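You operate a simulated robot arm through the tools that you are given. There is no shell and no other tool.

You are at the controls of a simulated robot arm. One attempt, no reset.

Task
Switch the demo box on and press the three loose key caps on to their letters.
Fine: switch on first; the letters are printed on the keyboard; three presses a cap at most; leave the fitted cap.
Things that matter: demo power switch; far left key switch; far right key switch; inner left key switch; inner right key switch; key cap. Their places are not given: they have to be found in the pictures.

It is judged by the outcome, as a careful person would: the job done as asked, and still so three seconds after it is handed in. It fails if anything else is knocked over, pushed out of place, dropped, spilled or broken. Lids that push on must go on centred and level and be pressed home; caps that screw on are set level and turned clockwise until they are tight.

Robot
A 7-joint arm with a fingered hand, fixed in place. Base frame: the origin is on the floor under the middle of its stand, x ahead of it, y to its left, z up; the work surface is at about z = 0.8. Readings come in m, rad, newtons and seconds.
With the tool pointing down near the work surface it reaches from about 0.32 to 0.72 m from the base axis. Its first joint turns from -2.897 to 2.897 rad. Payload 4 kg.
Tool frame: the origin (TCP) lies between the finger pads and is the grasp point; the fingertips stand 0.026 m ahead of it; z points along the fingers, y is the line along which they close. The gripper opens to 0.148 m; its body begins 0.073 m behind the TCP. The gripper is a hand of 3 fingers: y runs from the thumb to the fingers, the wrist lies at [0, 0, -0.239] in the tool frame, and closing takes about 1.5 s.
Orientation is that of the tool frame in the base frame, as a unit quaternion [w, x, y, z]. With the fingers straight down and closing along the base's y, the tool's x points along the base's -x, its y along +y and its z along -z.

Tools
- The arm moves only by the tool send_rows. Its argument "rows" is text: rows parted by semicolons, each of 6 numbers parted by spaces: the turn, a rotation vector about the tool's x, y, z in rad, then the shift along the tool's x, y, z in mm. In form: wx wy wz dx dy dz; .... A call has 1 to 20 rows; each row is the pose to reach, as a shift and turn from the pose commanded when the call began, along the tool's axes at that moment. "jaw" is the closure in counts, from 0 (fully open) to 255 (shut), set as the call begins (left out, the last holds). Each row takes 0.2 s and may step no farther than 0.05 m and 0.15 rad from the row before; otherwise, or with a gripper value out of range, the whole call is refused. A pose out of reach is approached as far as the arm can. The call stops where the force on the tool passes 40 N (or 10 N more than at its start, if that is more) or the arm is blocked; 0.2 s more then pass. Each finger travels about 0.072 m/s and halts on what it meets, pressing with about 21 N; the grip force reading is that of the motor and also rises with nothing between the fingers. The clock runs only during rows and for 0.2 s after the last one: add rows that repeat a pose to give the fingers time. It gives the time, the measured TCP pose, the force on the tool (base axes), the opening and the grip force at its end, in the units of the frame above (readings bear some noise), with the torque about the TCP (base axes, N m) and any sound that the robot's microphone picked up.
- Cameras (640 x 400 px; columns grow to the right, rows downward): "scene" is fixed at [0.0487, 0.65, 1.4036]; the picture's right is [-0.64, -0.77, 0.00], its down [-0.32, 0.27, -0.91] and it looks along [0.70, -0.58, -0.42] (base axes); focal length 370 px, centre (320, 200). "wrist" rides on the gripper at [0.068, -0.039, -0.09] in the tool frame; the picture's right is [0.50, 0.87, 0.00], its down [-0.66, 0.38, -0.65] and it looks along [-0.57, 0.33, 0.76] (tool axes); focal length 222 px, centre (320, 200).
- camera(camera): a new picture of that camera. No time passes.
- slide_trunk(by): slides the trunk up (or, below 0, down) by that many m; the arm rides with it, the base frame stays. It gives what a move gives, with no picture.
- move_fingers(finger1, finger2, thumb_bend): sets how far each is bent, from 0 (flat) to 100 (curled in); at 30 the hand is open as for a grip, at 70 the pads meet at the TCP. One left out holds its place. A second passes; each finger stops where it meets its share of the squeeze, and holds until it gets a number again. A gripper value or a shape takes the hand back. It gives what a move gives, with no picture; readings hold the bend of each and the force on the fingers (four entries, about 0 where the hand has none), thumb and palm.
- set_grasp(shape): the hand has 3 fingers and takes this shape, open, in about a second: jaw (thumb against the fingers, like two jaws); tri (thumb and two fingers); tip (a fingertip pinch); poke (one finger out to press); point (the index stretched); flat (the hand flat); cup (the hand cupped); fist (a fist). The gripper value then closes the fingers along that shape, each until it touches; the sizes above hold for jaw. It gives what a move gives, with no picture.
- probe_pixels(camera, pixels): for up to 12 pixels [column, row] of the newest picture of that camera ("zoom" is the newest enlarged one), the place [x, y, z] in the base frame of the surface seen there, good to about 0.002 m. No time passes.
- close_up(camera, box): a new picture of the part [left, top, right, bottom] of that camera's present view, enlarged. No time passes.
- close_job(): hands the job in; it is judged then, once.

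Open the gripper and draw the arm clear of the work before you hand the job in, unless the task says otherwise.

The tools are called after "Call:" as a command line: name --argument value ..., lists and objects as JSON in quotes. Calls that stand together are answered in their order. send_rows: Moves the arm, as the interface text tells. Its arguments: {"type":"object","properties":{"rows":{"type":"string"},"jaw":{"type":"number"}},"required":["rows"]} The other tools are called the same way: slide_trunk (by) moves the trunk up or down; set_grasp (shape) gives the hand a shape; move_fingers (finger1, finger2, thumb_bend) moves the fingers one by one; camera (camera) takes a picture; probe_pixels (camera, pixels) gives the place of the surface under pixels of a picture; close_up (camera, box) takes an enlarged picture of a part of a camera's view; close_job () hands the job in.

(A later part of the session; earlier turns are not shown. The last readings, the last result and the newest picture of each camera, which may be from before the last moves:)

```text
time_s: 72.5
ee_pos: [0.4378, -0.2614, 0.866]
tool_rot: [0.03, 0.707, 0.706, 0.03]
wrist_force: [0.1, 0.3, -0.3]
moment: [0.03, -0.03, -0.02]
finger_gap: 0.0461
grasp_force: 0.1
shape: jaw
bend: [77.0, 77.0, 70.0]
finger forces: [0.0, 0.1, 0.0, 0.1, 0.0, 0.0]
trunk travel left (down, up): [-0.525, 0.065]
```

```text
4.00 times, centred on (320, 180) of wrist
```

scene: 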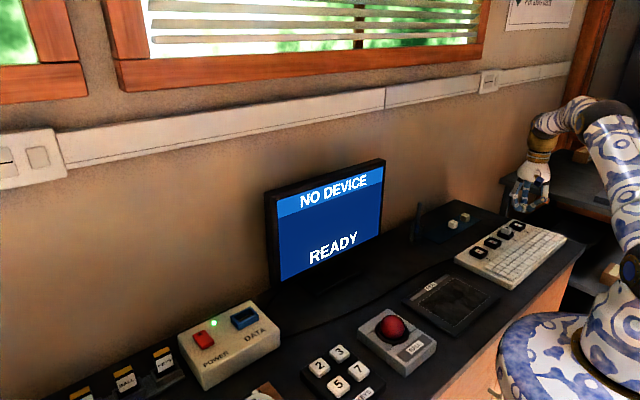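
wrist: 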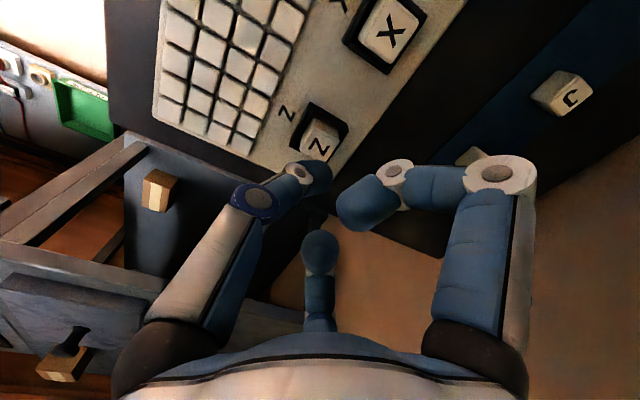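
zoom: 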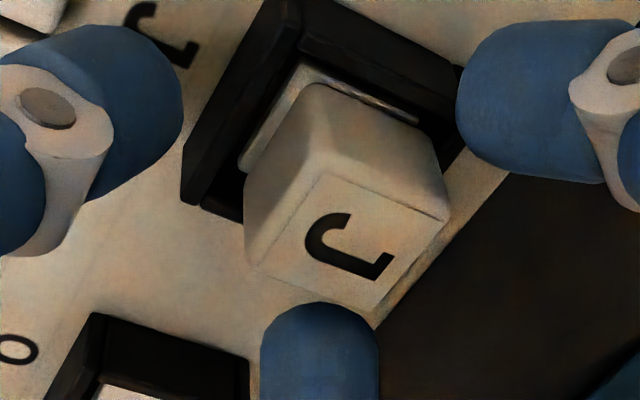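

J sits slightly off the stem (stem strips show on the −x and +y sides). I probe the cap top's plane and the stem strip.

Call:
close_up --camera "scene" --box '[470, 238, 494, 260]'

Call:
probe_pixels --camera "zoom" --pixels '[[255, 92], [358, 130], [310, 162], [205, 125], [285, 105], [330, 145], [255, 143], [230, 105], [325, 265], [345, 252], [290, 262], [315, 270]]'

```text
16.00 times, centred on (482, 249) of scene
```

zoom: 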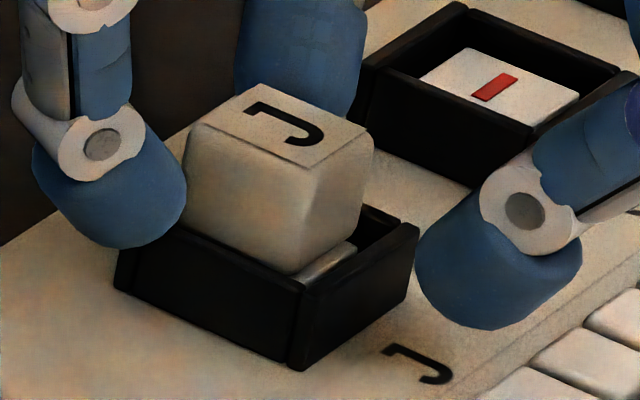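

```text
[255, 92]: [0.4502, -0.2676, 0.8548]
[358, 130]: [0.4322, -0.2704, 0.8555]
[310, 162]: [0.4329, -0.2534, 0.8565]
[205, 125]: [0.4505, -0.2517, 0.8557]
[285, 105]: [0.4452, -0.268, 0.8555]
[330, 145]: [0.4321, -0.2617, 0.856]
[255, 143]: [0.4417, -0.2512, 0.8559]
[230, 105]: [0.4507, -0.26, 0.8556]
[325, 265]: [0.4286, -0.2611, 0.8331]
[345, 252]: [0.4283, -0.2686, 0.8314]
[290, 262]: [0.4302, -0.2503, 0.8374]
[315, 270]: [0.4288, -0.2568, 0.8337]
```

J is level but sits +2.2/−1.4 mm off centre (it shifted on release because the tilted thumb touched the rim). I rise 25 mm and remove the tilt for a clean vertical regrip.

Call:
send_rows --rows "0 0 0 0 0.9 -10; 0 0 0 0 2.2 -24.9; 0.0437 0 0 0 2.2 -24.9; 0.0873 0 0 0 2.2 -24.9; 0.0873 0 0 0 2.2 -24.9"

Call:
send_rows --rows "0 0 0 0 0 0"

Call:
close_up --camera "scene" --box '[466, 222, 506, 262]'

Call:
close_up --camera "wrist" --box '[230, 110, 410, 230]'

```text
time_s: 73.7
ee_pos: [0.4378, -0.2609, 0.8901]
tool_rot: [0.0, 0.708, 0.706, 0.0]
wrist_force: [-0.2, 0.6, 0.4]
moment: [0.01, -0.01, -0.01]
finger_gap: 0.0463
grasp_force: 0.0
shape: jaw
bend: [77.0, 77.0, 70.0]
finger forces: [0.1, 0.0, 0.1, 0.0, 0.0, 0.1]
trunk travel left (down, up): [-0.525, 0.065]
```

```text
time_s: 74.1
ee_pos: [0.4377, -0.2612, 0.8904]
tool_rot: [0.0, 0.708, 0.706, -0.001]
wrist_force: [-0.7, 0.1, 0.5]
moment: [0.04, -0.01, -0.02]
finger_gap: 0.0461
grasp_force: 0.1
shape: jaw
bend: [77.0, 77.0, 70.0]
finger forces: [0.1, 0.0, 0.0, 0.0, 0.0, 0.0]
trunk travel left (down, up): [-0.525, 0.065]
```

```text
10.00 times, centred on (486, 242) of scene
```

zoom: 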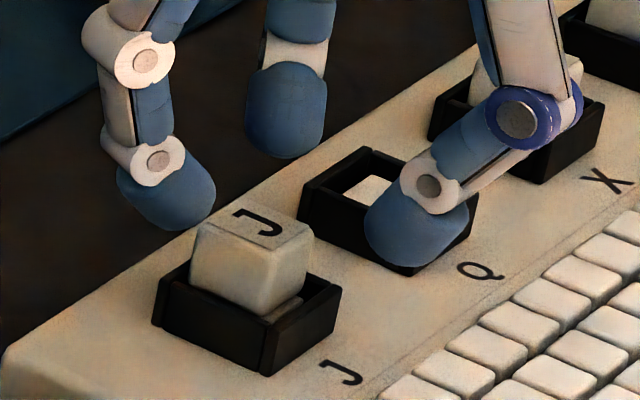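

```text
3.33 times, centred on (320, 170) of wrist
```

zoom: 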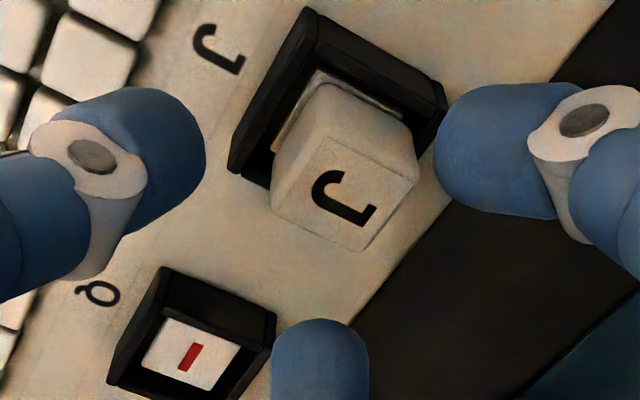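

Hand is vertical again. I lower around J (TCP z≈0.867, +1.8 mm in x) and close.

Call:
send_rows --rows "0 0 0 0 1.8 8; 0 0 0 0 1.8 16; 0 0 0 0 1.8 23.2; 0 0 0 0 1.8 23.2"

Call:
send_rows --rows "0 0 0 0 0 0; 0 0 0 0 0 0; 0 0 0 0 0 0; 0 0 0 0 0 0; 0 0 0 0 0 0; 0 0 0 0 0 0" --jaw 255

Call:
close_up --camera "scene" --box '[468, 232, 498, 258]'

Call:
close_up --camera "wrist" --box '[240, 130, 420, 250]'

```text
time_s: 75.1
ee_pos: [0.4381, -0.2603, 0.8674]
tool_rot: [0.0, 0.707, 0.707, 0.0]
wrist_force: [0.1, 0.1, 0.4]
moment: [-0.02, 0.0, 0.01]
finger_gap: 0.0463
grasp_force: 0.1
shape: jaw
bend: [77.0, 77.0, 70.0]
finger forces: [0.0, 0.0, 0.0, 0.0, 0.0, 0.0]
trunk travel left (down, up): [-0.525, 0.065]
```

```text
time_s: 76.5
ee_pos: [0.4385, -0.2605, 0.8668]
tool_rot: [-0.001, 0.708, 0.707, 0.0]
wrist_force: [-0.1, 0.0, -0.1]
moment: [-0.02, 0.04, 0.0]
finger_gap: 0.0175
grasp_force: 21.0
shape: jaw
bend: [75.0, 75.0, 70.0]
finger forces: [16.2, 16.3, 0.0, 0.0, 18.3, 0.1]
trunk travel left (down, up): [-0.525, 0.065]
```

```text
15.38 times, centred on (483, 245) of scene
```

zoom: 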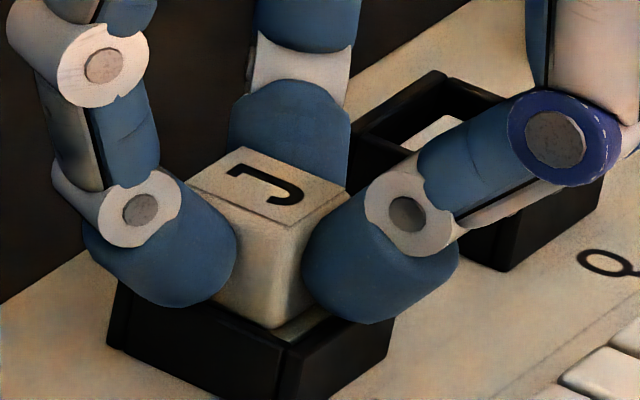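

```text
3.33 times, centred on (330, 190) of wrist
```

zoom: 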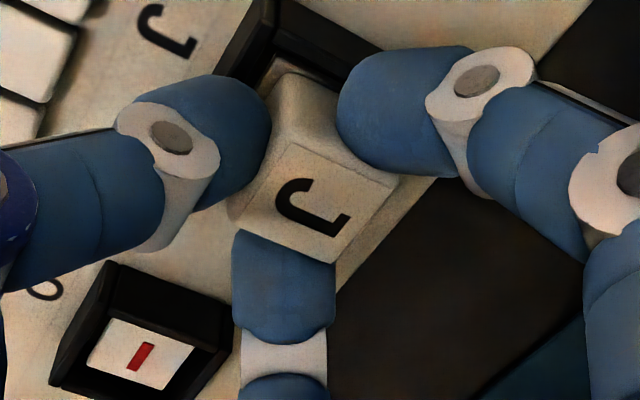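

Held vertically. I probe the cap corners to compute the remaining correction.

Call:
close_up --camera "scene" --box '[468, 232, 498, 258]'

Call:
probe_pixels --camera "zoom" --pixels '[[246, 153], [343, 191], [297, 223], [197, 187], [268, 188], [225, 167], [295, 170], [245, 207], [320, 208], [305, 325], [120, 290], [285, 350]]'

```text
15.38 times, centred on (483, 245) of scene
```

zoom: 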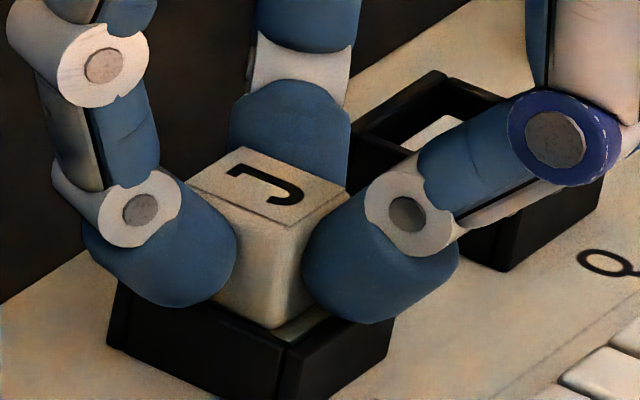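

```text
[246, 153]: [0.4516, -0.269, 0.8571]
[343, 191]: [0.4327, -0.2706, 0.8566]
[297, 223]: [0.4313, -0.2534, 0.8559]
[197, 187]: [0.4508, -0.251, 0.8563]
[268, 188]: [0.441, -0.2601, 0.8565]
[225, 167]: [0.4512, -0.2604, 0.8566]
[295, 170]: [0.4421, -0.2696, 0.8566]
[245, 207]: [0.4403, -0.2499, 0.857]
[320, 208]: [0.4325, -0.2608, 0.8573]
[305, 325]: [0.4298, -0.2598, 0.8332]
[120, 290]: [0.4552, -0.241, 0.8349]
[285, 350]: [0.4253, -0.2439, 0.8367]
```

J centre is (0.4417,-0.260); it needs −2.3 mm in x and +0.7 mm in y. I lift 1.5 mm, shift, and set down again.

Call:
send_rows --rows "0 0 0 0 0 -1.5; 0 0 0 0.7 -2.3 -1.5; 0 0 0 0.7 -2.3 -1.5; 0 0 0 0.7 -2.3 -0.8; 0 0 0 0.7 -2.3 -0.2; 0 0 0 0.7 -2.3 -0.2"

Call:
close_up --camera "scene" --box '[468, 232, 498, 258]'

Call:
probe_pixels --camera "zoom" --pixels '[[258, 152], [350, 193], [308, 223], [205, 188], [278, 188], [235, 167], [305, 170], [255, 207], [330, 208]]'

```text
time_s: 77.9
ee_pos: [0.4371, -0.2599, 0.8668]
tool_rot: [-0.001, 0.708, 0.706, 0.0]
wrist_force: [0.0, 0.0, 0.0]
moment: [-0.02, 0.01, -0.03]
finger_gap: 0.0173
grasp_force: 21.3
shape: jaw
bend: [75.0, 75.0, 70.0]
finger forces: [16.3, 16.5, 0.0, 0.0, 18.0, 0.1]
trunk travel left (down, up): [-0.525, 0.065]
```

```text
15.38 times, centred on (483, 245) of scene
```

zoom: 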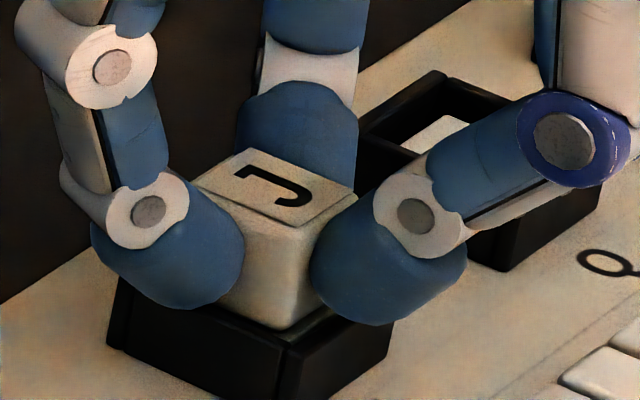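

```text
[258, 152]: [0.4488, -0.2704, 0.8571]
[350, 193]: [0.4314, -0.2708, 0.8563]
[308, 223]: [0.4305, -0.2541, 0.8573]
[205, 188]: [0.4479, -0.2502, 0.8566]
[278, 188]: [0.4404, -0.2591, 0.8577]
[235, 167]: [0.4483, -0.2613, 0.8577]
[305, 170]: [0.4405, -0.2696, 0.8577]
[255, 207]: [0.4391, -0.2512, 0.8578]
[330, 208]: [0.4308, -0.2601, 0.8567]
```

J is now at about (0.4397,-0.260), within 1 mm of centre. I ease it down 1.2 mm (with a −0.4/+0.3 mm trim) and open the fingers.

Call:
send_rows --rows "0 0 0 0.3 -0.4 0; 0 0 0 0.3 -0.4 0.6; 0 0 0 0.3 -0.4 1.2; 0 0 0 0.3 -0.4 1.2"

Call:
send_rows --rows "0 0 0 0 0 0; 0 0 0 0 0 0; 0 0 0 0 0 0; 0 0 0 0 0 0; 0 0 0 0 0 0" --jaw 175

Call:
close_up --camera "scene" --box '[468, 232, 498, 258]'

Call:
probe_pixels --camera "zoom" --pixels '[[235, 172], [305, 175], [255, 212], [330, 213], [278, 193], [320, 320]]'

```text
time_s: 78.9
ee_pos: [0.4367, -0.2599, 0.8657]
tool_rot: [0.0, 0.708, 0.707, 0.0]
wrist_force: [0.0, 0.1, 0.7]
moment: [-0.01, 0.02, 0.0]
finger_gap: 0.0171
grasp_force: 21.3
shape: jaw
bend: [75.0, 75.0, 70.0]
finger forces: [16.4, 16.5, 0.0, 0.1, 18.2, 0.0]
trunk travel left (down, up): [-0.525, 0.065]
```

```text
time_s: 80.1
ee_pos: [0.4381, -0.2598, 0.8648]
tool_rot: [0.0, 0.708, 0.707, -0.001]
wrist_force: [0.6, -0.5, 0.5]
moment: [-0.02, 0.02, -0.02]
finger_gap: 0.0462
grasp_force: 0.1
shape: jaw
bend: [77.0, 77.0, 70.0]
finger forces: [0.0, 0.0, 0.1, 0.0, 0.1, 0.0]
trunk travel left (down, up): [-0.525, 0.065]
```

```text
15.38 times, centred on (483, 245) of scene
```

zoom: 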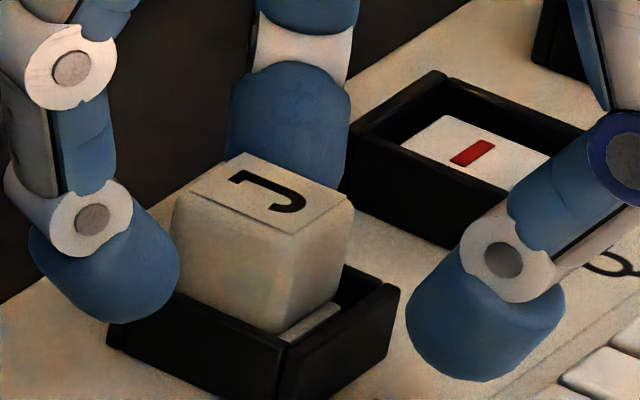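

```text
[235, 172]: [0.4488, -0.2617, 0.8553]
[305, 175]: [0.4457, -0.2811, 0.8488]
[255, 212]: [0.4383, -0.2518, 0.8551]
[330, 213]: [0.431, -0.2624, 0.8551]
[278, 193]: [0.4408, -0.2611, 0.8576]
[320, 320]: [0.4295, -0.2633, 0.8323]
```

A thin strip of stem shows on the −x side again: opening nudged the cap about +1.5 mm in x. I regrip, and aim 1 mm further in −x to allow for that.

Call:
send_rows --rows "0 0 0 0 0 0; 0 0 0 0 0 0; 0 0 0 0 0 0; 0 0 0 0 0 0; 0 0 0 0 0 0; 0 0 0 0 0 -1; 0 0 0 0 0 -2; 0 0 0 0 0 -2" --jaw 255

Call:
close_up --camera "scene" --box '[468, 232, 498, 258]'

Call:
probe_pixels --camera "zoom" --pixels '[[225, 165], [295, 168], [245, 205], [320, 206], [268, 186], [246, 151], [343, 189], [297, 221], [200, 186]]'

```text
time_s: 81.9
ee_pos: [0.4377, -0.2595, 0.8672]
tool_rot: [0.0, 0.708, 0.706, -0.001]
wrist_force: [-2.7, -1.3, -0.3]
moment: [0.0, 0.09, 0.03]
finger_gap: 0.0158
grasp_force: 21.1
shape: jaw
bend: [75.0, 75.0, 70.0]
finger forces: [15.7, 16.2, 0.0, 0.0, 19.3, 0.0]
trunk travel left (down, up): [-0.525, 0.065]
```

```text
15.38 times, centred on (483, 245) of scene
```

zoom: 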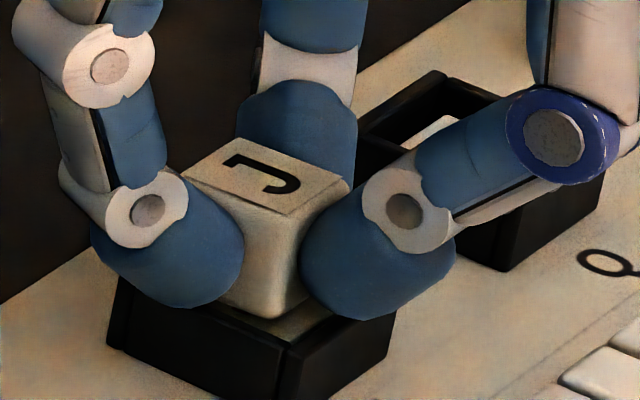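

```text
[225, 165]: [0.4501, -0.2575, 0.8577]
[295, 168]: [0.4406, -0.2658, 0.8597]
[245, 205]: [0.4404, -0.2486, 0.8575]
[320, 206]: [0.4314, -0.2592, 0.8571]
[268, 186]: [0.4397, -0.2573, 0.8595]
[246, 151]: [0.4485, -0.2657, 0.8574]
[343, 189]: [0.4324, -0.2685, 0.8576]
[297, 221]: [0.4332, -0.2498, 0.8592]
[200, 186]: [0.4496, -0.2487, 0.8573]
```

The cap in hand reads about +2…3 mm in x and +0.8 mm in y. I shift −3.5/−0.7 mm, set it down and open.

Call:
send_rows --rows "0 0 0 -0.4 -1.8 -0.5; 0 0 0 -0.7 -3.5 -0.5; 0 0 0 -0.7 -3.5 0.5; 0 0 0 -0.7 -3.5 1.5; 0 0 0 -0.7 -3.5 2; 0 0 0 -0.7 -3.5 2"

Call:
close_up --camera "scene" --box '[468, 232, 498, 258]'

Call:
probe_pixels --camera "zoom" --pixels '[[240, 177], [310, 180], [260, 217], [335, 218], [285, 198]]'

```text
time_s: 83.3
ee_pos: [0.4322, -0.2614, 0.8656]
tool_rot: [-0.001, 0.707, 0.707, 0.0]
wrist_force: [-0.1, 0.2, 0.0]
moment: [-0.05, 0.01, 0.0]
finger_gap: 0.016
grasp_force: 21.1
shape: jaw
bend: [75.0, 75.0, 70.0]
finger forces: [16.5, 16.5, 0.0, 0.0, 18.0, 0.0]
trunk travel left (down, up): [-0.525, 0.065]
```

```text
15.38 times, centred on (483, 245) of scene
```

zoom: 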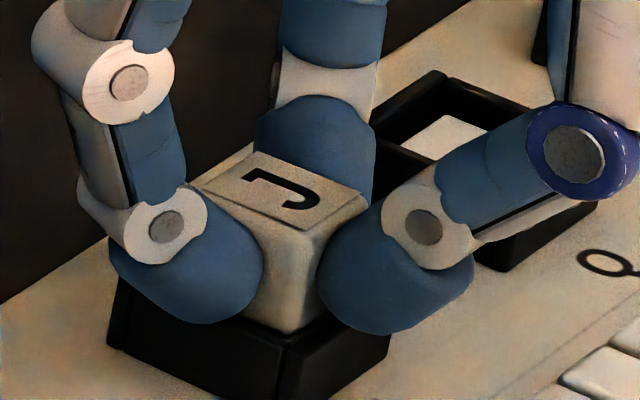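

```text
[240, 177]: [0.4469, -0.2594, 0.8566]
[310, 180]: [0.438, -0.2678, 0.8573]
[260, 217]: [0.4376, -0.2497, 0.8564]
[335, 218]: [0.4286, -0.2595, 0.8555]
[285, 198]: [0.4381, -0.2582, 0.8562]
```

In-hand centre is now (0.4378,-0.2588), leaving room for the +1.3 mm release nudge. I lower 0.5 mm and open.

Call:
send_rows --rows "0 0 0 0 0 0.5; 0 0 0 0 0 0.5; 0 0 0 0 0 0.5; 0 0 0 0 0 0.5; 0 0 0 0 0 0.5; 0 0 0 0 0 0.5" --jaw 175

Call:
close_up --camera "scene" --box '[468, 232, 498, 258]'

Call:
probe_pixels --camera "zoom" --pixels '[[235, 172], [305, 180], [255, 212], [330, 213], [278, 193], [230, 180], [300, 165], [320, 320]]'

Call:
close_up --camera "wrist" --box '[250, 120, 410, 230]'

```text
time_s: 84.7
ee_pos: [0.4331, -0.2596, 0.8648]
tool_rot: [-0.001, 0.708, 0.707, 0.0]
wrist_force: [0.5, 0.1, 0.6]
moment: [0.02, 0.0, 0.01]
finger_gap: 0.0463
grasp_force: 0.0
shape: jaw
bend: [77.0, 77.0, 70.0]
finger forces: [0.0, 0.1, 0.0, 0.0, 0.0, 0.1]
trunk travel left (down, up): [-0.525, 0.065]
```

```text
15.38 times, centred on (483, 245) of scene
```

zoom: 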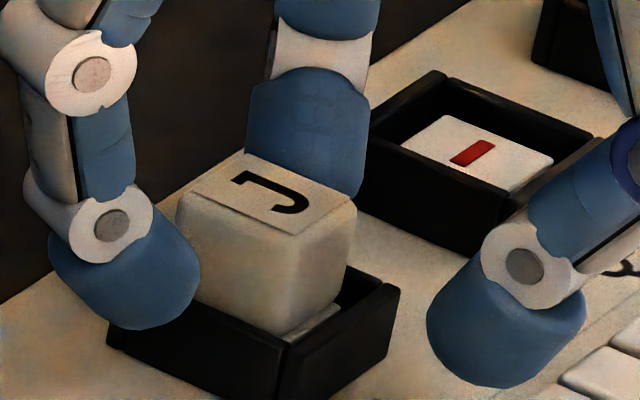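

```text
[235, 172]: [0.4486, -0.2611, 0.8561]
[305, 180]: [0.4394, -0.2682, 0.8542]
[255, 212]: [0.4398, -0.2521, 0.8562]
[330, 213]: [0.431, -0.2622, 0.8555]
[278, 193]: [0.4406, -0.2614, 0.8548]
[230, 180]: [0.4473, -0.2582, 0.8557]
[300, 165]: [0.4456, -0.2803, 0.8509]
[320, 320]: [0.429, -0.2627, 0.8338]
```

```text
3.64 times, centred on (330, 175) of wrist
```

zoom: 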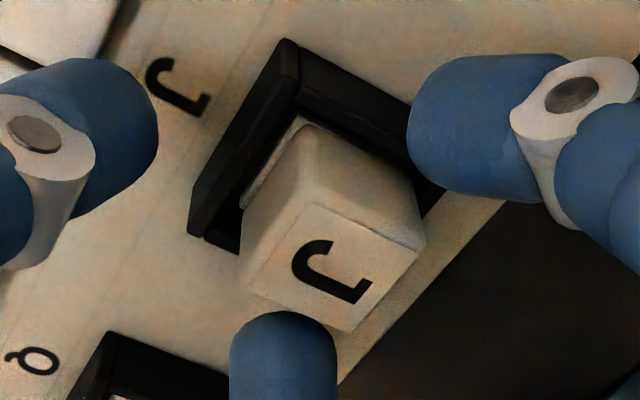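

The cap ended about +1 mm in x again (the opening fingers drag it outward). I regrip once more and measure, aiming 2 mm short.

Call:
send_rows --rows "0 0 0 0 2 0; 0 0 0 0 2 0; 0 0 0 0 2 0; 0 0 0 0 2 0; 0 0 0 0 2 0; 0 0 0 0 2 -1; 0 0 0 0 2 -1.5; 0 0 0 0 2 -1.5" --jaw 255

Call:
close_up --camera "scene" --box '[468, 232, 498, 258]'

Call:
probe_pixels --camera "zoom" --pixels '[[232, 170], [302, 173], [252, 210], [327, 211], [277, 190], [225, 180], [315, 180], [240, 200], [310, 215]]'

```text
time_s: 86.5
ee_pos: [0.4343, -0.2588, 0.8667]
tool_rot: [0.0, 0.708, 0.707, 0.0]
wrist_force: [0.8, -0.4, -0.7]
moment: [0.01, -0.01, 0.0]
finger_gap: 0.0131
grasp_force: 21.8
shape: jaw
bend: [75.0, 75.0, 70.0]
finger forces: [16.5, 16.6, 0.0, 0.0, 18.3, 0.0]
trunk travel left (down, up): [-0.525, 0.065]
```

```text
15.38 times, centred on (483, 245) of scene
```

zoom: 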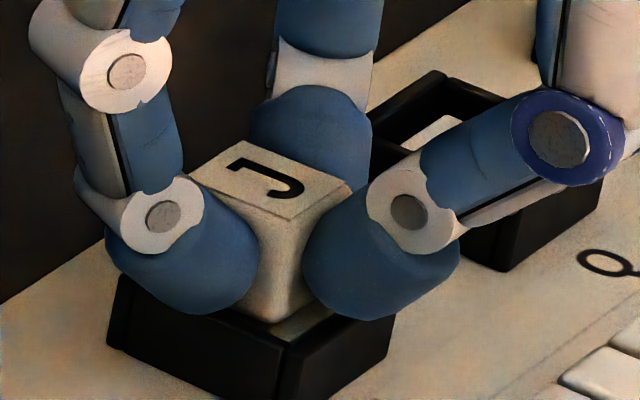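

```text
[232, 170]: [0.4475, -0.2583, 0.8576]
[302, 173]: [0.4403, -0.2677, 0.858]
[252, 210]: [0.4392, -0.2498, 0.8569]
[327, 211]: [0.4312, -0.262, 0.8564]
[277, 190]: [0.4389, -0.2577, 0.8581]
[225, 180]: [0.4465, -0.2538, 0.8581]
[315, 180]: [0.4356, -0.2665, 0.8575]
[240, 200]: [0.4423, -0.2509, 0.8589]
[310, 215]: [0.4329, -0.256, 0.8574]
```

I sample the four edge midpoints of the cap top for a better centre estimate.

Call:
probe_pixels --camera "zoom" --pixels '[[220, 162], [294, 165], [318, 200], [244, 197], [215, 160], [299, 162], [323, 204], [240, 201], [268, 181]]'

Call:
close_up --camera "scene" --box '[494, 219, 520, 239]'

Call:
probe_pixels --camera "zoom" --pixels '[[270, 162], [345, 165], [375, 200], [292, 196], [265, 158], [350, 160], [380, 204], [288, 202], [316, 181]]'

```text
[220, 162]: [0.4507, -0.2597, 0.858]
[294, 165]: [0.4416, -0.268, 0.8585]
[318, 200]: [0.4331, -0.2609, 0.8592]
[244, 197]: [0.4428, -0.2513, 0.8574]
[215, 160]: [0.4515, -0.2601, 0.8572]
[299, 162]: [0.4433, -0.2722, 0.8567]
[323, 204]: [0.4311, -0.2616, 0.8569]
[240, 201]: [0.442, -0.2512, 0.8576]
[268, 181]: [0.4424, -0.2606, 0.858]
```

```text
16.00 times, centred on (507, 229) of scene
```

zoom: 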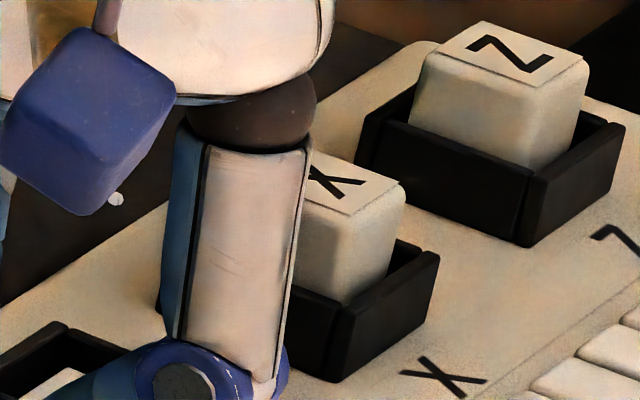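

```text
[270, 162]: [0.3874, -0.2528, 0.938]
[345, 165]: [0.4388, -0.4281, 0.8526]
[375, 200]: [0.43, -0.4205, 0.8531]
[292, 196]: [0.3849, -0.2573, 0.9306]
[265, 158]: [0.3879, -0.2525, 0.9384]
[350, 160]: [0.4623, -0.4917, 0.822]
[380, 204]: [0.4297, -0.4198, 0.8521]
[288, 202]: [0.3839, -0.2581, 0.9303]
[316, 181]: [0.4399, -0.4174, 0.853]
```

J in hand is at (0.4416,-0.2607). I shift −4.2 mm in x and +1.2 mm in y, then set down and release.

Call:
send_rows --rows "0 0 0 0.6 -2.1 -0.5; 0 0 0 1.2 -4.2 -0.5; 0 0 0 1.2 -4.2 0.5; 0 0 0 1.2 -4.2 1.2; 0 0 0 1.2 -4.2 1.8; 0 0 0 1.2 -4.2 1.8"

Call:
send_rows --rows "0 0 0 0 0 0; 0 0 0 0 0 0; 0 0 0 0 0 0; 0 0 0 0 0 0; 0 0 0 0 0 0; 0 0 0 0 0 0" --jaw 175

Call:
close_up --camera "scene" --box '[468, 232, 498, 258]'

Call:
close_up --camera "wrist" --box '[250, 120, 410, 230]'

```text
time_s: 87.9
ee_pos: [0.4305, -0.2589, 0.8654]
tool_rot: [0.0, 0.708, 0.706, 0.0]
wrist_force: [-0.2, -0.2, 1.0]
moment: [0.0, -0.02, -0.01]
finger_gap: 0.0131
grasp_force: 21.2
shape: jaw
bend: [75.0, 75.0, 70.0]
finger forces: [16.6, 16.7, 0.0, 0.0, 18.1, 0.0]
trunk travel left (down, up): [-0.525, 0.065]
```

```text
time_s: 89.3
ee_pos: [0.4302, -0.2588, 0.8644]
tool_rot: [0.0, 0.708, 0.707, 0.0]
wrist_force: [-0.5, -0.5, 1.2]
moment: [0.01, 0.01, 0.02]
finger_gap: 0.0464
grasp_force: 0.0
shape: jaw
bend: [77.0, 77.0, 70.0]
finger forces: [0.0, 0.0, 0.1, 0.0, 0.1, 0.1]
trunk travel left (down, up): [-0.525, 0.065]
```

```text
15.38 times, centred on (483, 245) of scene
```

zoom: 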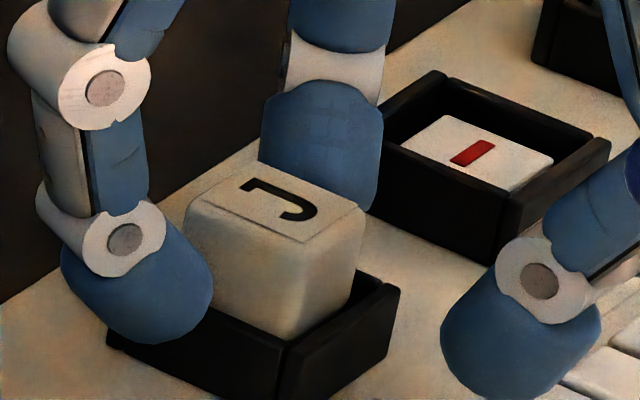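

```text
3.64 times, centred on (330, 175) of wrist
```

zoom: 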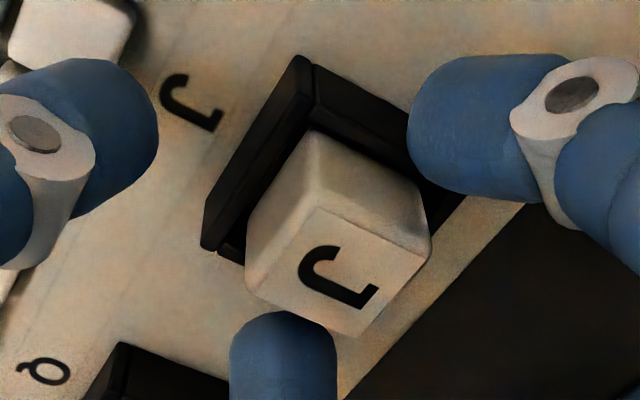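

No stem strip shows any more; J looks centred. I verify by probing the top edges.

Call:
close_up --camera "scene" --box '[468, 232, 498, 258]'

Call:
probe_pixels --camera "zoom" --pixels '[[228, 185], [304, 188], [328, 224], [254, 220], [223, 182], [333, 228], [249, 224], [278, 203], [290, 180]]'

```text
15.38 times, centred on (483, 245) of scene
```

zoom: 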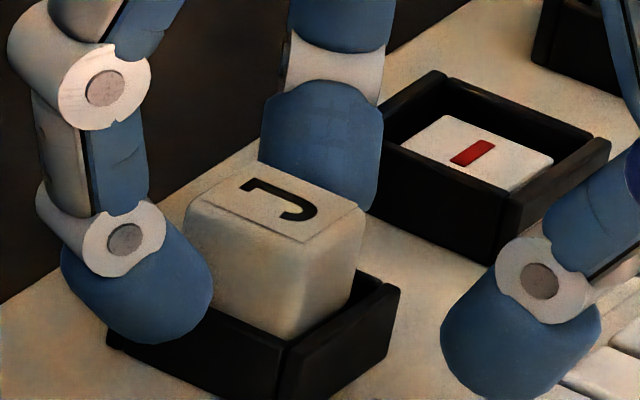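

```text
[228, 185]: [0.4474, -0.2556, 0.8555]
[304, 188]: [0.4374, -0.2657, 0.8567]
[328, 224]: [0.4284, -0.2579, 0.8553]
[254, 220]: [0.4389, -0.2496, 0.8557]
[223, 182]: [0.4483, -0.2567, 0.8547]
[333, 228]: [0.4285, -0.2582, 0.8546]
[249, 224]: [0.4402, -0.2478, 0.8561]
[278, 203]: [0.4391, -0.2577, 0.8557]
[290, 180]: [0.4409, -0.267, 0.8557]
```

J centre is (0.438,-0.258), level at 0.8555 — as good as Z was. I rise, change to poke and move the thumb over it.

Call:
send_rows --rows "0 0 0 0 0 -10; 0 0 0 0 0 -35; 0 0 0 0 0 -65; 0 0 0 0 0 -65"

Call:
set_grasp --shape "poke"

Call:
send_rows --rows "0 0 0 0 9.5 10; 0 0 0 0 9.5 25; 0 0 0 0 9.5 42; 0 0 0 0 9.5 42"

Call:
close_up --camera "scene" --box '[464, 222, 504, 258]'

Call:
close_up --camera "wrist" --box '[220, 100, 420, 240]'

```text
time_s: 90.3
ee_pos: [0.4325, -0.2602, 0.93]
tool_rot: [0.001, 0.708, 0.707, 0.0]
wrist_force: [-0.2, -0.7, -0.2]
moment: [0.02, -0.01, -0.04]
finger_gap: 0.0461
grasp_force: 0.1
shape: jaw
bend: [77.0, 77.0, 70.0]
finger forces: [0.1, 0.0, 0.0, 0.1, 0.0, 0.1]
trunk travel left (down, up): [-0.525, 0.065]
```

```text
time_s: 91.2
ee_pos: [0.4317, -0.2608, 0.9293]
tool_rot: [0.0, 0.708, 0.706, 0.0]
wrist_force: [-0.3, -0.6, 0.8]
moment: [0.02, 0.02, -0.01]
finger_gap: 0.0
grasp_force: 0.0
shape: poke
bend: [100.0, 100.0, 40.0]
finger forces: [0.0, 0.1, 0.0, 0.1, 0.0, 0.0]
trunk travel left (down, up): [-0.525, 0.065]
```

```text
time_s: 92.2
ee_pos: [0.4417, -0.2585, 0.8872]
tool_rot: [0.0, 0.708, 0.706, 0.0]
wrist_force: [0.9, -0.5, 0.0]
moment: [-0.01, 0.04, 0.0]
finger_gap: 0.0
grasp_force: 0.0
shape: poke
bend: [100.0, 100.0, 40.0]
finger forces: [0.1, 0.0, 0.0, 0.0, 0.0, 0.0]
trunk travel left (down, up): [-0.525, 0.065]
```

```text
11.11 times, centred on (484, 240) of scene
```

zoom: 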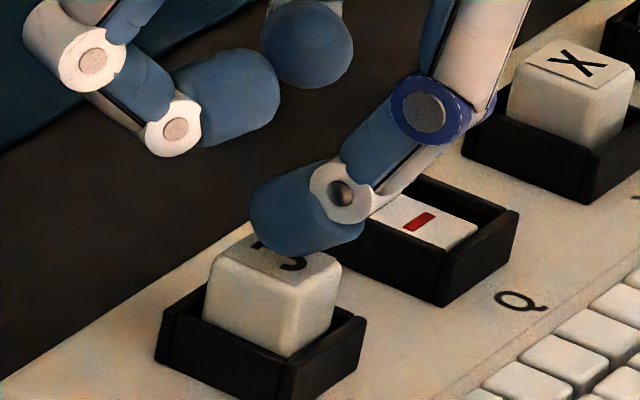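

```text
2.86 times, centred on (320, 170) of wrist
```

zoom: 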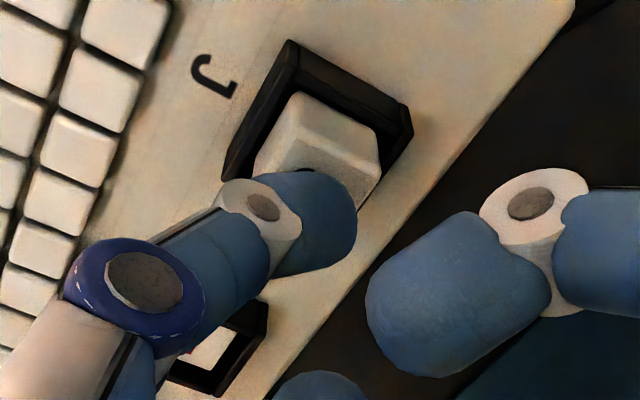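

The thumb is over J the same way as it was over Z. I press down continuously to 18 mm (about 20–25 N expected).

Call:
send_rows --rows "0 0 0 0 0 4; 0 0 0 0 0 8; 0 0 0 0 0 10; 0 0 0 0 0 12; 0 0 0 0 0 14; 0 0 0 0 0 15.5; 0 0 0 0 0 16.5; 0 0 0 0 0 17.3; 0 0 0 0 0 18; 0 0 0 0 0 18"

Call:
close_up --camera "scene" --box '[464, 222, 504, 258]'

```text
time_s: 94.4
ee_pos: [0.4414, -0.2597, 0.8708]
tool_rot: [0.001, 0.708, 0.706, 0.0]
wrist_force: [-2.2, 1.3, 18.2]
moment: [0.06, 0.0, 0.01]
finger_gap: 0.0
grasp_force: 0.0
shape: poke
bend: [100.0, 100.0, 40.0]
finger forces: [0.0, 0.0, 0.0, 0.0, 18.3, 0.1]
trunk travel left (down, up): [-0.525, 0.065]
```

```text
11.11 times, centred on (484, 240) of scene
```

zoom: 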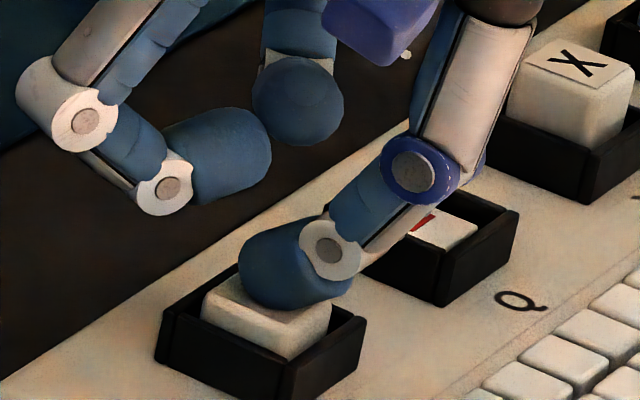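

18 N so far. I add 1.3 mm to reach the same ~28 N as with Z, then rise.

Call:
send_rows --rows "0 0 0 0 0 0.5; 0 0 0 0 0 1; 0 0 0 0 0 1.4; 0 0 0 0 0 1.4"

Call:
send_rows --rows "0 0 0 0 0 -5; 0 0 0 0 0 -15; 0 0 0 0 0 -45; 0 0 0 0 0 -45"

Call:
close_up --camera "scene" --box '[464, 232, 504, 260]'

Call:
probe_pixels --camera "zoom" --pixels '[[270, 205], [235, 185], [300, 195], [290, 225], [225, 210], [255, 190], [320, 220], [250, 220]]'

```text
time_s: 95.4
ee_pos: [0.4387, -0.2582, 0.8697]
tool_rot: [0.0, 0.708, 0.706, 0.0]
wrist_force: [-5.6, -2.6, 29.9]
moment: [-0.08, 0.01, 0.02]
finger_gap: 0.0
grasp_force: 0.2
shape: poke
bend: [100.0, 100.0, 91.0]
finger forces: [0.0, 0.0, 0.0, 0.0, 30.4, 0.0]
trunk travel left (down, up): [-0.525, 0.065]
```

```text
time_s: 96.4
ee_pos: [0.4403, -0.2608, 0.9123]
tool_rot: [0.0, 0.708, 0.706, -0.001]
wrist_force: [0.2, 0.1, -0.7]
moment: [-0.01, 0.03, 0.02]
finger_gap: 0.0
grasp_force: 0.0
shape: poke
bend: [100.0, 100.0, 40.0]
finger forces: [0.1, 0.1, 0.0, 0.0, 0.1, 0.1]
trunk travel left (down, up): [-0.525, 0.065]
```

```text
14.29 times, centred on (484, 246) of scene
```

zoom: 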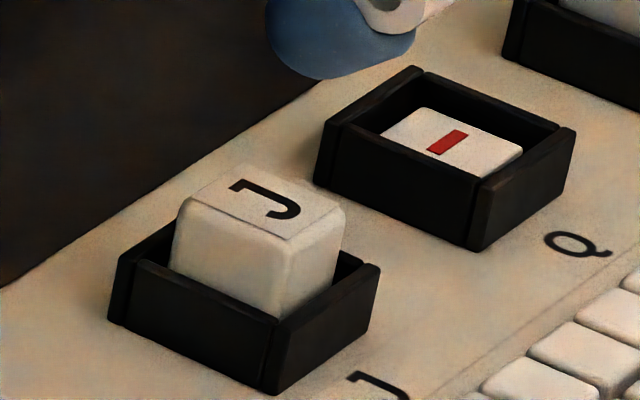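

```text
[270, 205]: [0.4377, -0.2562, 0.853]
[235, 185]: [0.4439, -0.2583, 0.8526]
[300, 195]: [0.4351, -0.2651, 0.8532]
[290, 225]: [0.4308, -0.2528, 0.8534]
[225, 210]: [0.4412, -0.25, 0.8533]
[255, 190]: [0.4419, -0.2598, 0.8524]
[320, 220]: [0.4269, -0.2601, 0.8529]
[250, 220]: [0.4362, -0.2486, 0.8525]
```

J is home too (0.853, same as X). For Q (r≈0.75, needs a strong tilt) I want to try a two-finger pinch with the thumb curled away; I rise first and test that hand posture in free air.

Call:
send_rows --rows "0 0 0 0 0 -30; 0 0 0 0 10 -60; 0 0 0 0 20 -80; 0 0 0 0 20 -80"

Call:
set_grasp --shape "jaw"

Call:
move_fingers --finger1 60 --finger2 60 --thumb_bend 100

Call:
camera --camera "scene"

Call:
camera --camera "wrist"

```text
time_s: 97.4
ee_pos: [0.4601, -0.2575, 0.9937]
tool_rot: [-0.001, 0.708, 0.707, 0.0]
wrist_force: [0.9, -0.5, 0.2]
moment: [0.0, 0.0, -0.01]
finger_gap: 0.0
grasp_force: 0.1
shape: poke
bend: [100.0, 100.0, 40.0]
finger forces: [0.0, 0.0, 0.0, 0.1, 0.1, 0.0]
trunk travel left (down, up): [-0.525, 0.065]
```

```text
time_s: 98.3
ee_pos: [0.4593, -0.2573, 0.9927]
tool_rot: [0.0, 0.709, 0.706, 0.0]
wrist_force: [-0.6, -0.2, -0.9]
moment: [0.03, -0.05, -0.02]
finger_gap: 0.1479
grasp_force: 0.0
shape: jaw
bend: [30.0, 30.0, 30.0]
finger forces: [0.1, 0.1, 0.0, 0.0, 0.0, 0.1]
trunk travel left (down, up): [-0.525, 0.065]
```

```text
time_s: 99.3
ee_pos: [0.4596, -0.258, 0.992]
tool_rot: [0.0, 0.707, 0.707, 0.001]
wrist_force: [-0.4, 0.6, -0.6]
moment: [0.02, -0.02, 0.03]
finger_gap: 0.0416
grasp_force: 0.0
shape: fingers
bend: [60.0, 60.0, 100.0]
finger forces: [0.1, 0.1, 0.0, 0.0, 0.1, 0.1]
trunk travel left (down, up): [-0.525, 0.065]
```

```text
taken
```

scene: 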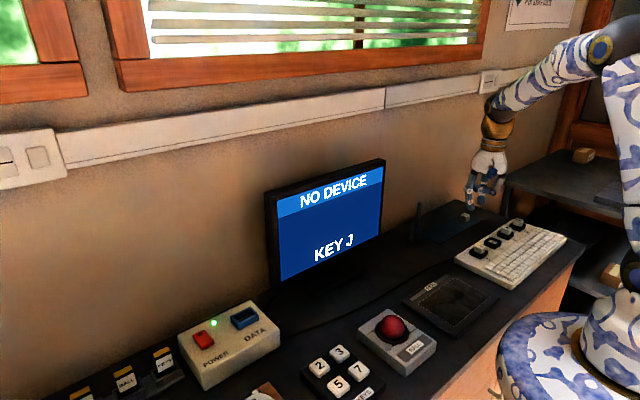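

```text
taken
```

wrist: 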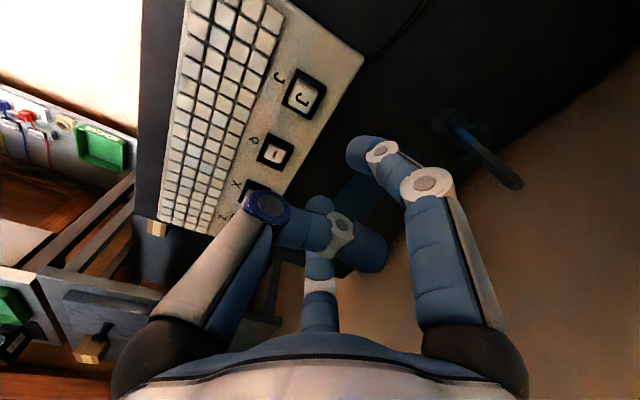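

The screen now reads "KEY J", confirming that J is registered. I look closely at the two-finger posture.

Call:
close_up --camera "scene" --box '[445, 140, 525, 215]'

Call:
probe_pixels --camera "zoom" --pixels '[[188, 340], [195, 325], [205, 350], [253, 325], [262, 312], [330, 290], [345, 280]]'

Call:
close_up --camera "wrist" --box '[230, 110, 450, 290]'

```text
5.33 times, centred on (485, 178) of scene
```

zoom: 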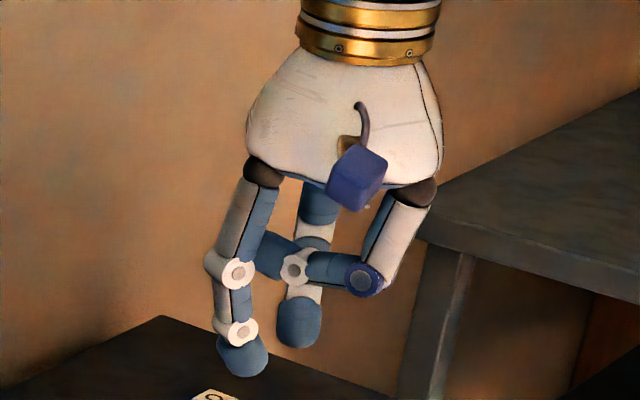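

```text
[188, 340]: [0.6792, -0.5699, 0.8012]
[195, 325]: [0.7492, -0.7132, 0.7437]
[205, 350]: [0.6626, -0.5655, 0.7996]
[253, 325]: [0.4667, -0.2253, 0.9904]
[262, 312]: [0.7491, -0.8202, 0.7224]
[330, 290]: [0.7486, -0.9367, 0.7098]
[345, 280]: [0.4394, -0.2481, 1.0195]
```

```text
2.22 times, centred on (340, 200) of wrist
```

zoom: 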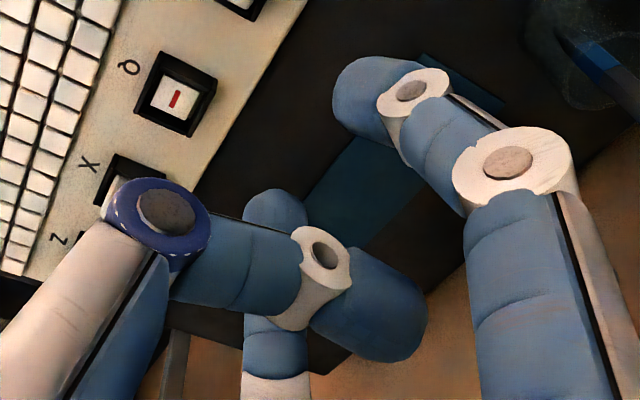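

I probe the two finger tips and the curled thumb to get their positions relative to the TCP (0.4596,-0.258,0.992).

Call:
close_up --camera "scene" --box '[470, 175, 510, 205]'

Call:
probe_pixels --camera "zoom" --pixels '[[110, 270], [110, 230], [80, 255], [135, 255], [250, 200], [250, 160], [230, 190], [280, 190], [110, 285], [250, 215]]'

Call:
close_up --camera "wrist" --box '[230, 110, 450, 290]'

Call:
probe_pixels --camera "zoom" --pixels '[[345, 100], [370, 80], [340, 75], [385, 130], [275, 205], [260, 210], [290, 210], [275, 230], [380, 300], [420, 310], [380, 350]]'

```text
13.33 times, centred on (490, 190) of scene
```

zoom: 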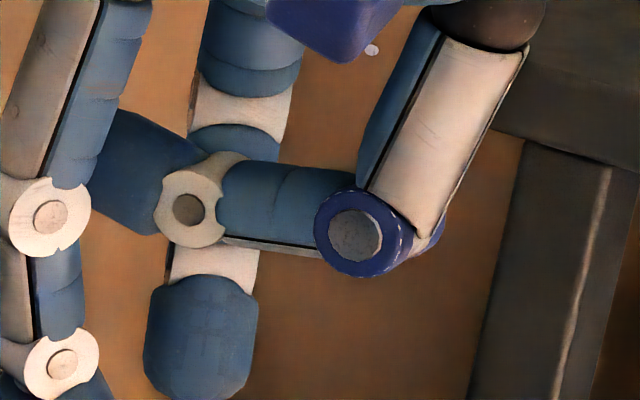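

```text
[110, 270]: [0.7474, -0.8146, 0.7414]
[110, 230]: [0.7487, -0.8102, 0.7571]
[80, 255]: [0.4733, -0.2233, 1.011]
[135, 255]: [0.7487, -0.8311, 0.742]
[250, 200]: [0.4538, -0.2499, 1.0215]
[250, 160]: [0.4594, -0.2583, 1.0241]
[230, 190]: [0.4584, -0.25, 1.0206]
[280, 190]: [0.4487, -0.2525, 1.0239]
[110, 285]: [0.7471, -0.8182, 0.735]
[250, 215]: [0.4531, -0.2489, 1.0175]
```

```text
2.22 times, centred on (340, 200) of wrist
```

zoom: 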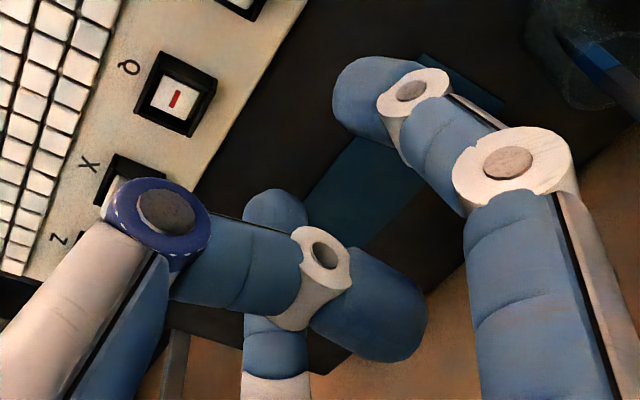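

```text
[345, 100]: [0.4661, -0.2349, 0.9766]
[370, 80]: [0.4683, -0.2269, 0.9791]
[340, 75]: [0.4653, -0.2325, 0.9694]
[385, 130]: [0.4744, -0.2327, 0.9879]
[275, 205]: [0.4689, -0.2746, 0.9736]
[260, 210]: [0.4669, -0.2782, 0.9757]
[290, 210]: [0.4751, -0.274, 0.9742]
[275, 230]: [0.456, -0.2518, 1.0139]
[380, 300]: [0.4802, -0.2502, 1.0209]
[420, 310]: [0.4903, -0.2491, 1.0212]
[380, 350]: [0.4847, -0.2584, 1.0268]
```

The two tips sit at about ±27 mm in y and +15 mm in x of the TCP. I probe their lowest points.

Call:
close_up --camera "scene" --box '[460, 188, 500, 218]'

Call:
probe_pixels --camera "zoom" --pixels '[[225, 285], [225, 298], [200, 280], [250, 280], [225, 260], [360, 225], [360, 210], [340, 220], [385, 210], [360, 180]]'

```text
13.33 times, centred on (480, 203) of scene
```

zoom: 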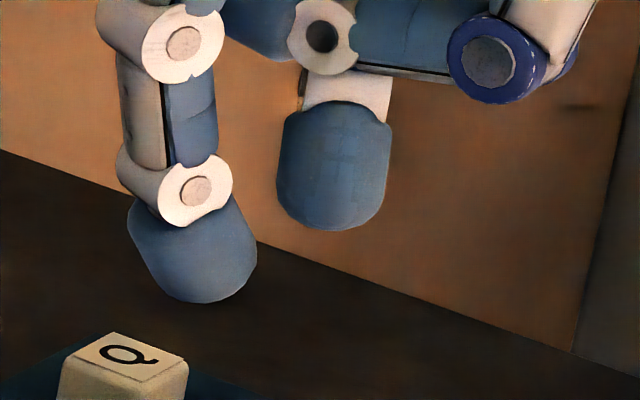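

```text
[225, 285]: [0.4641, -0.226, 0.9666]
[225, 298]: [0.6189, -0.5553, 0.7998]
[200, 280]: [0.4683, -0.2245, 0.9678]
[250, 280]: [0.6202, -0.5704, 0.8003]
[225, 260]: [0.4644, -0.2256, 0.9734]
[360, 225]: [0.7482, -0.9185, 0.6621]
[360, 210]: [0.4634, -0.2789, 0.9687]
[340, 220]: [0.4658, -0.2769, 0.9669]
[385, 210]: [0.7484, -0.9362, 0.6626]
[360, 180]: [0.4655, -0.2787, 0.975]
```

Tip bottoms are 28 mm below the TCP and the pads hang nearly vertical. I open the two fingers slightly more and move over Q with a 17° outward tilt (both fingers stay at equal height).

Call:
move_fingers --finger1 56 --finger2 56

Call:
send_rows --rows "0 0 0 -35 18 5; -0.05 0 0 -70 36 10; -0.1 0 0 -105 54 20; -0.15 0 0 -140 72 40; -0.2 0 0 -170 92 60; -0.25 0 0 -190 108 80; -0.2967 0 0 -196 117 97; -0.2967 0 0 -196 117 97"

Call:
close_up --camera "scene" --box '[430, 165, 510, 235]'

Call:
camera --camera "wrist"

```text
time_s: 100.3
ee_pos: [0.4609, -0.2573, 0.9932]
tool_rot: [0.0, 0.708, 0.706, 0.0]
wrist_force: [-0.8, 0.0, 0.6]
moment: [0.02, -0.01, 0.01]
finger_gap: 0.0442
grasp_force: 0.1
shape: fingers
bend: [56.0, 56.0, 100.0]
finger forces: [0.0, 0.0, 0.0, 0.0, 0.1, 0.0]
trunk travel left (down, up): [-0.525, 0.065]
```

```text
time_s: 102.1
ee_pos: [0.5763, -0.4542, 0.8956]
tool_rot: [0.105, 0.7, 0.698, 0.104]
wrist_force: [0.4, -0.7, 0.1]
moment: [-0.02, 0.01, 0.0]
finger_gap: 0.0443
grasp_force: 0.1
shape: fingers
bend: [56.0, 56.0, 100.0]
finger forces: [0.0, 0.0, 0.1, 0.0, 0.1, 0.1]
trunk travel left (down, up): [-0.525, 0.065]
```

```text
5.71 times, centred on (470, 200) of scene
```

zoom: 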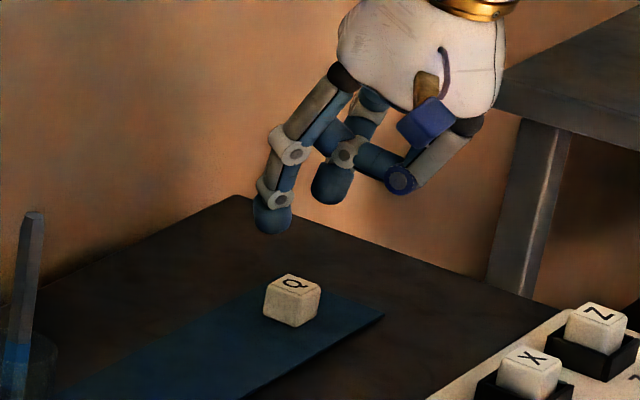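

```text
taken
```

wrist: 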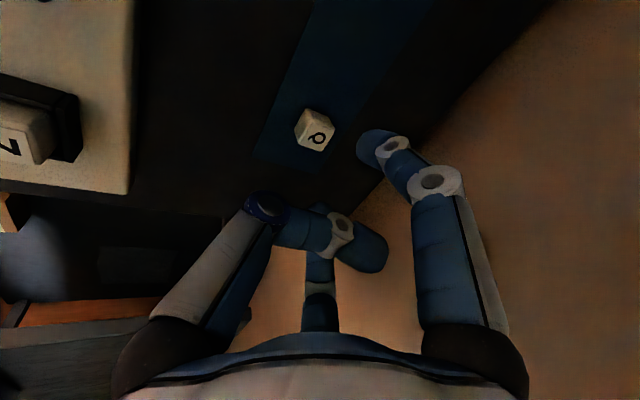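

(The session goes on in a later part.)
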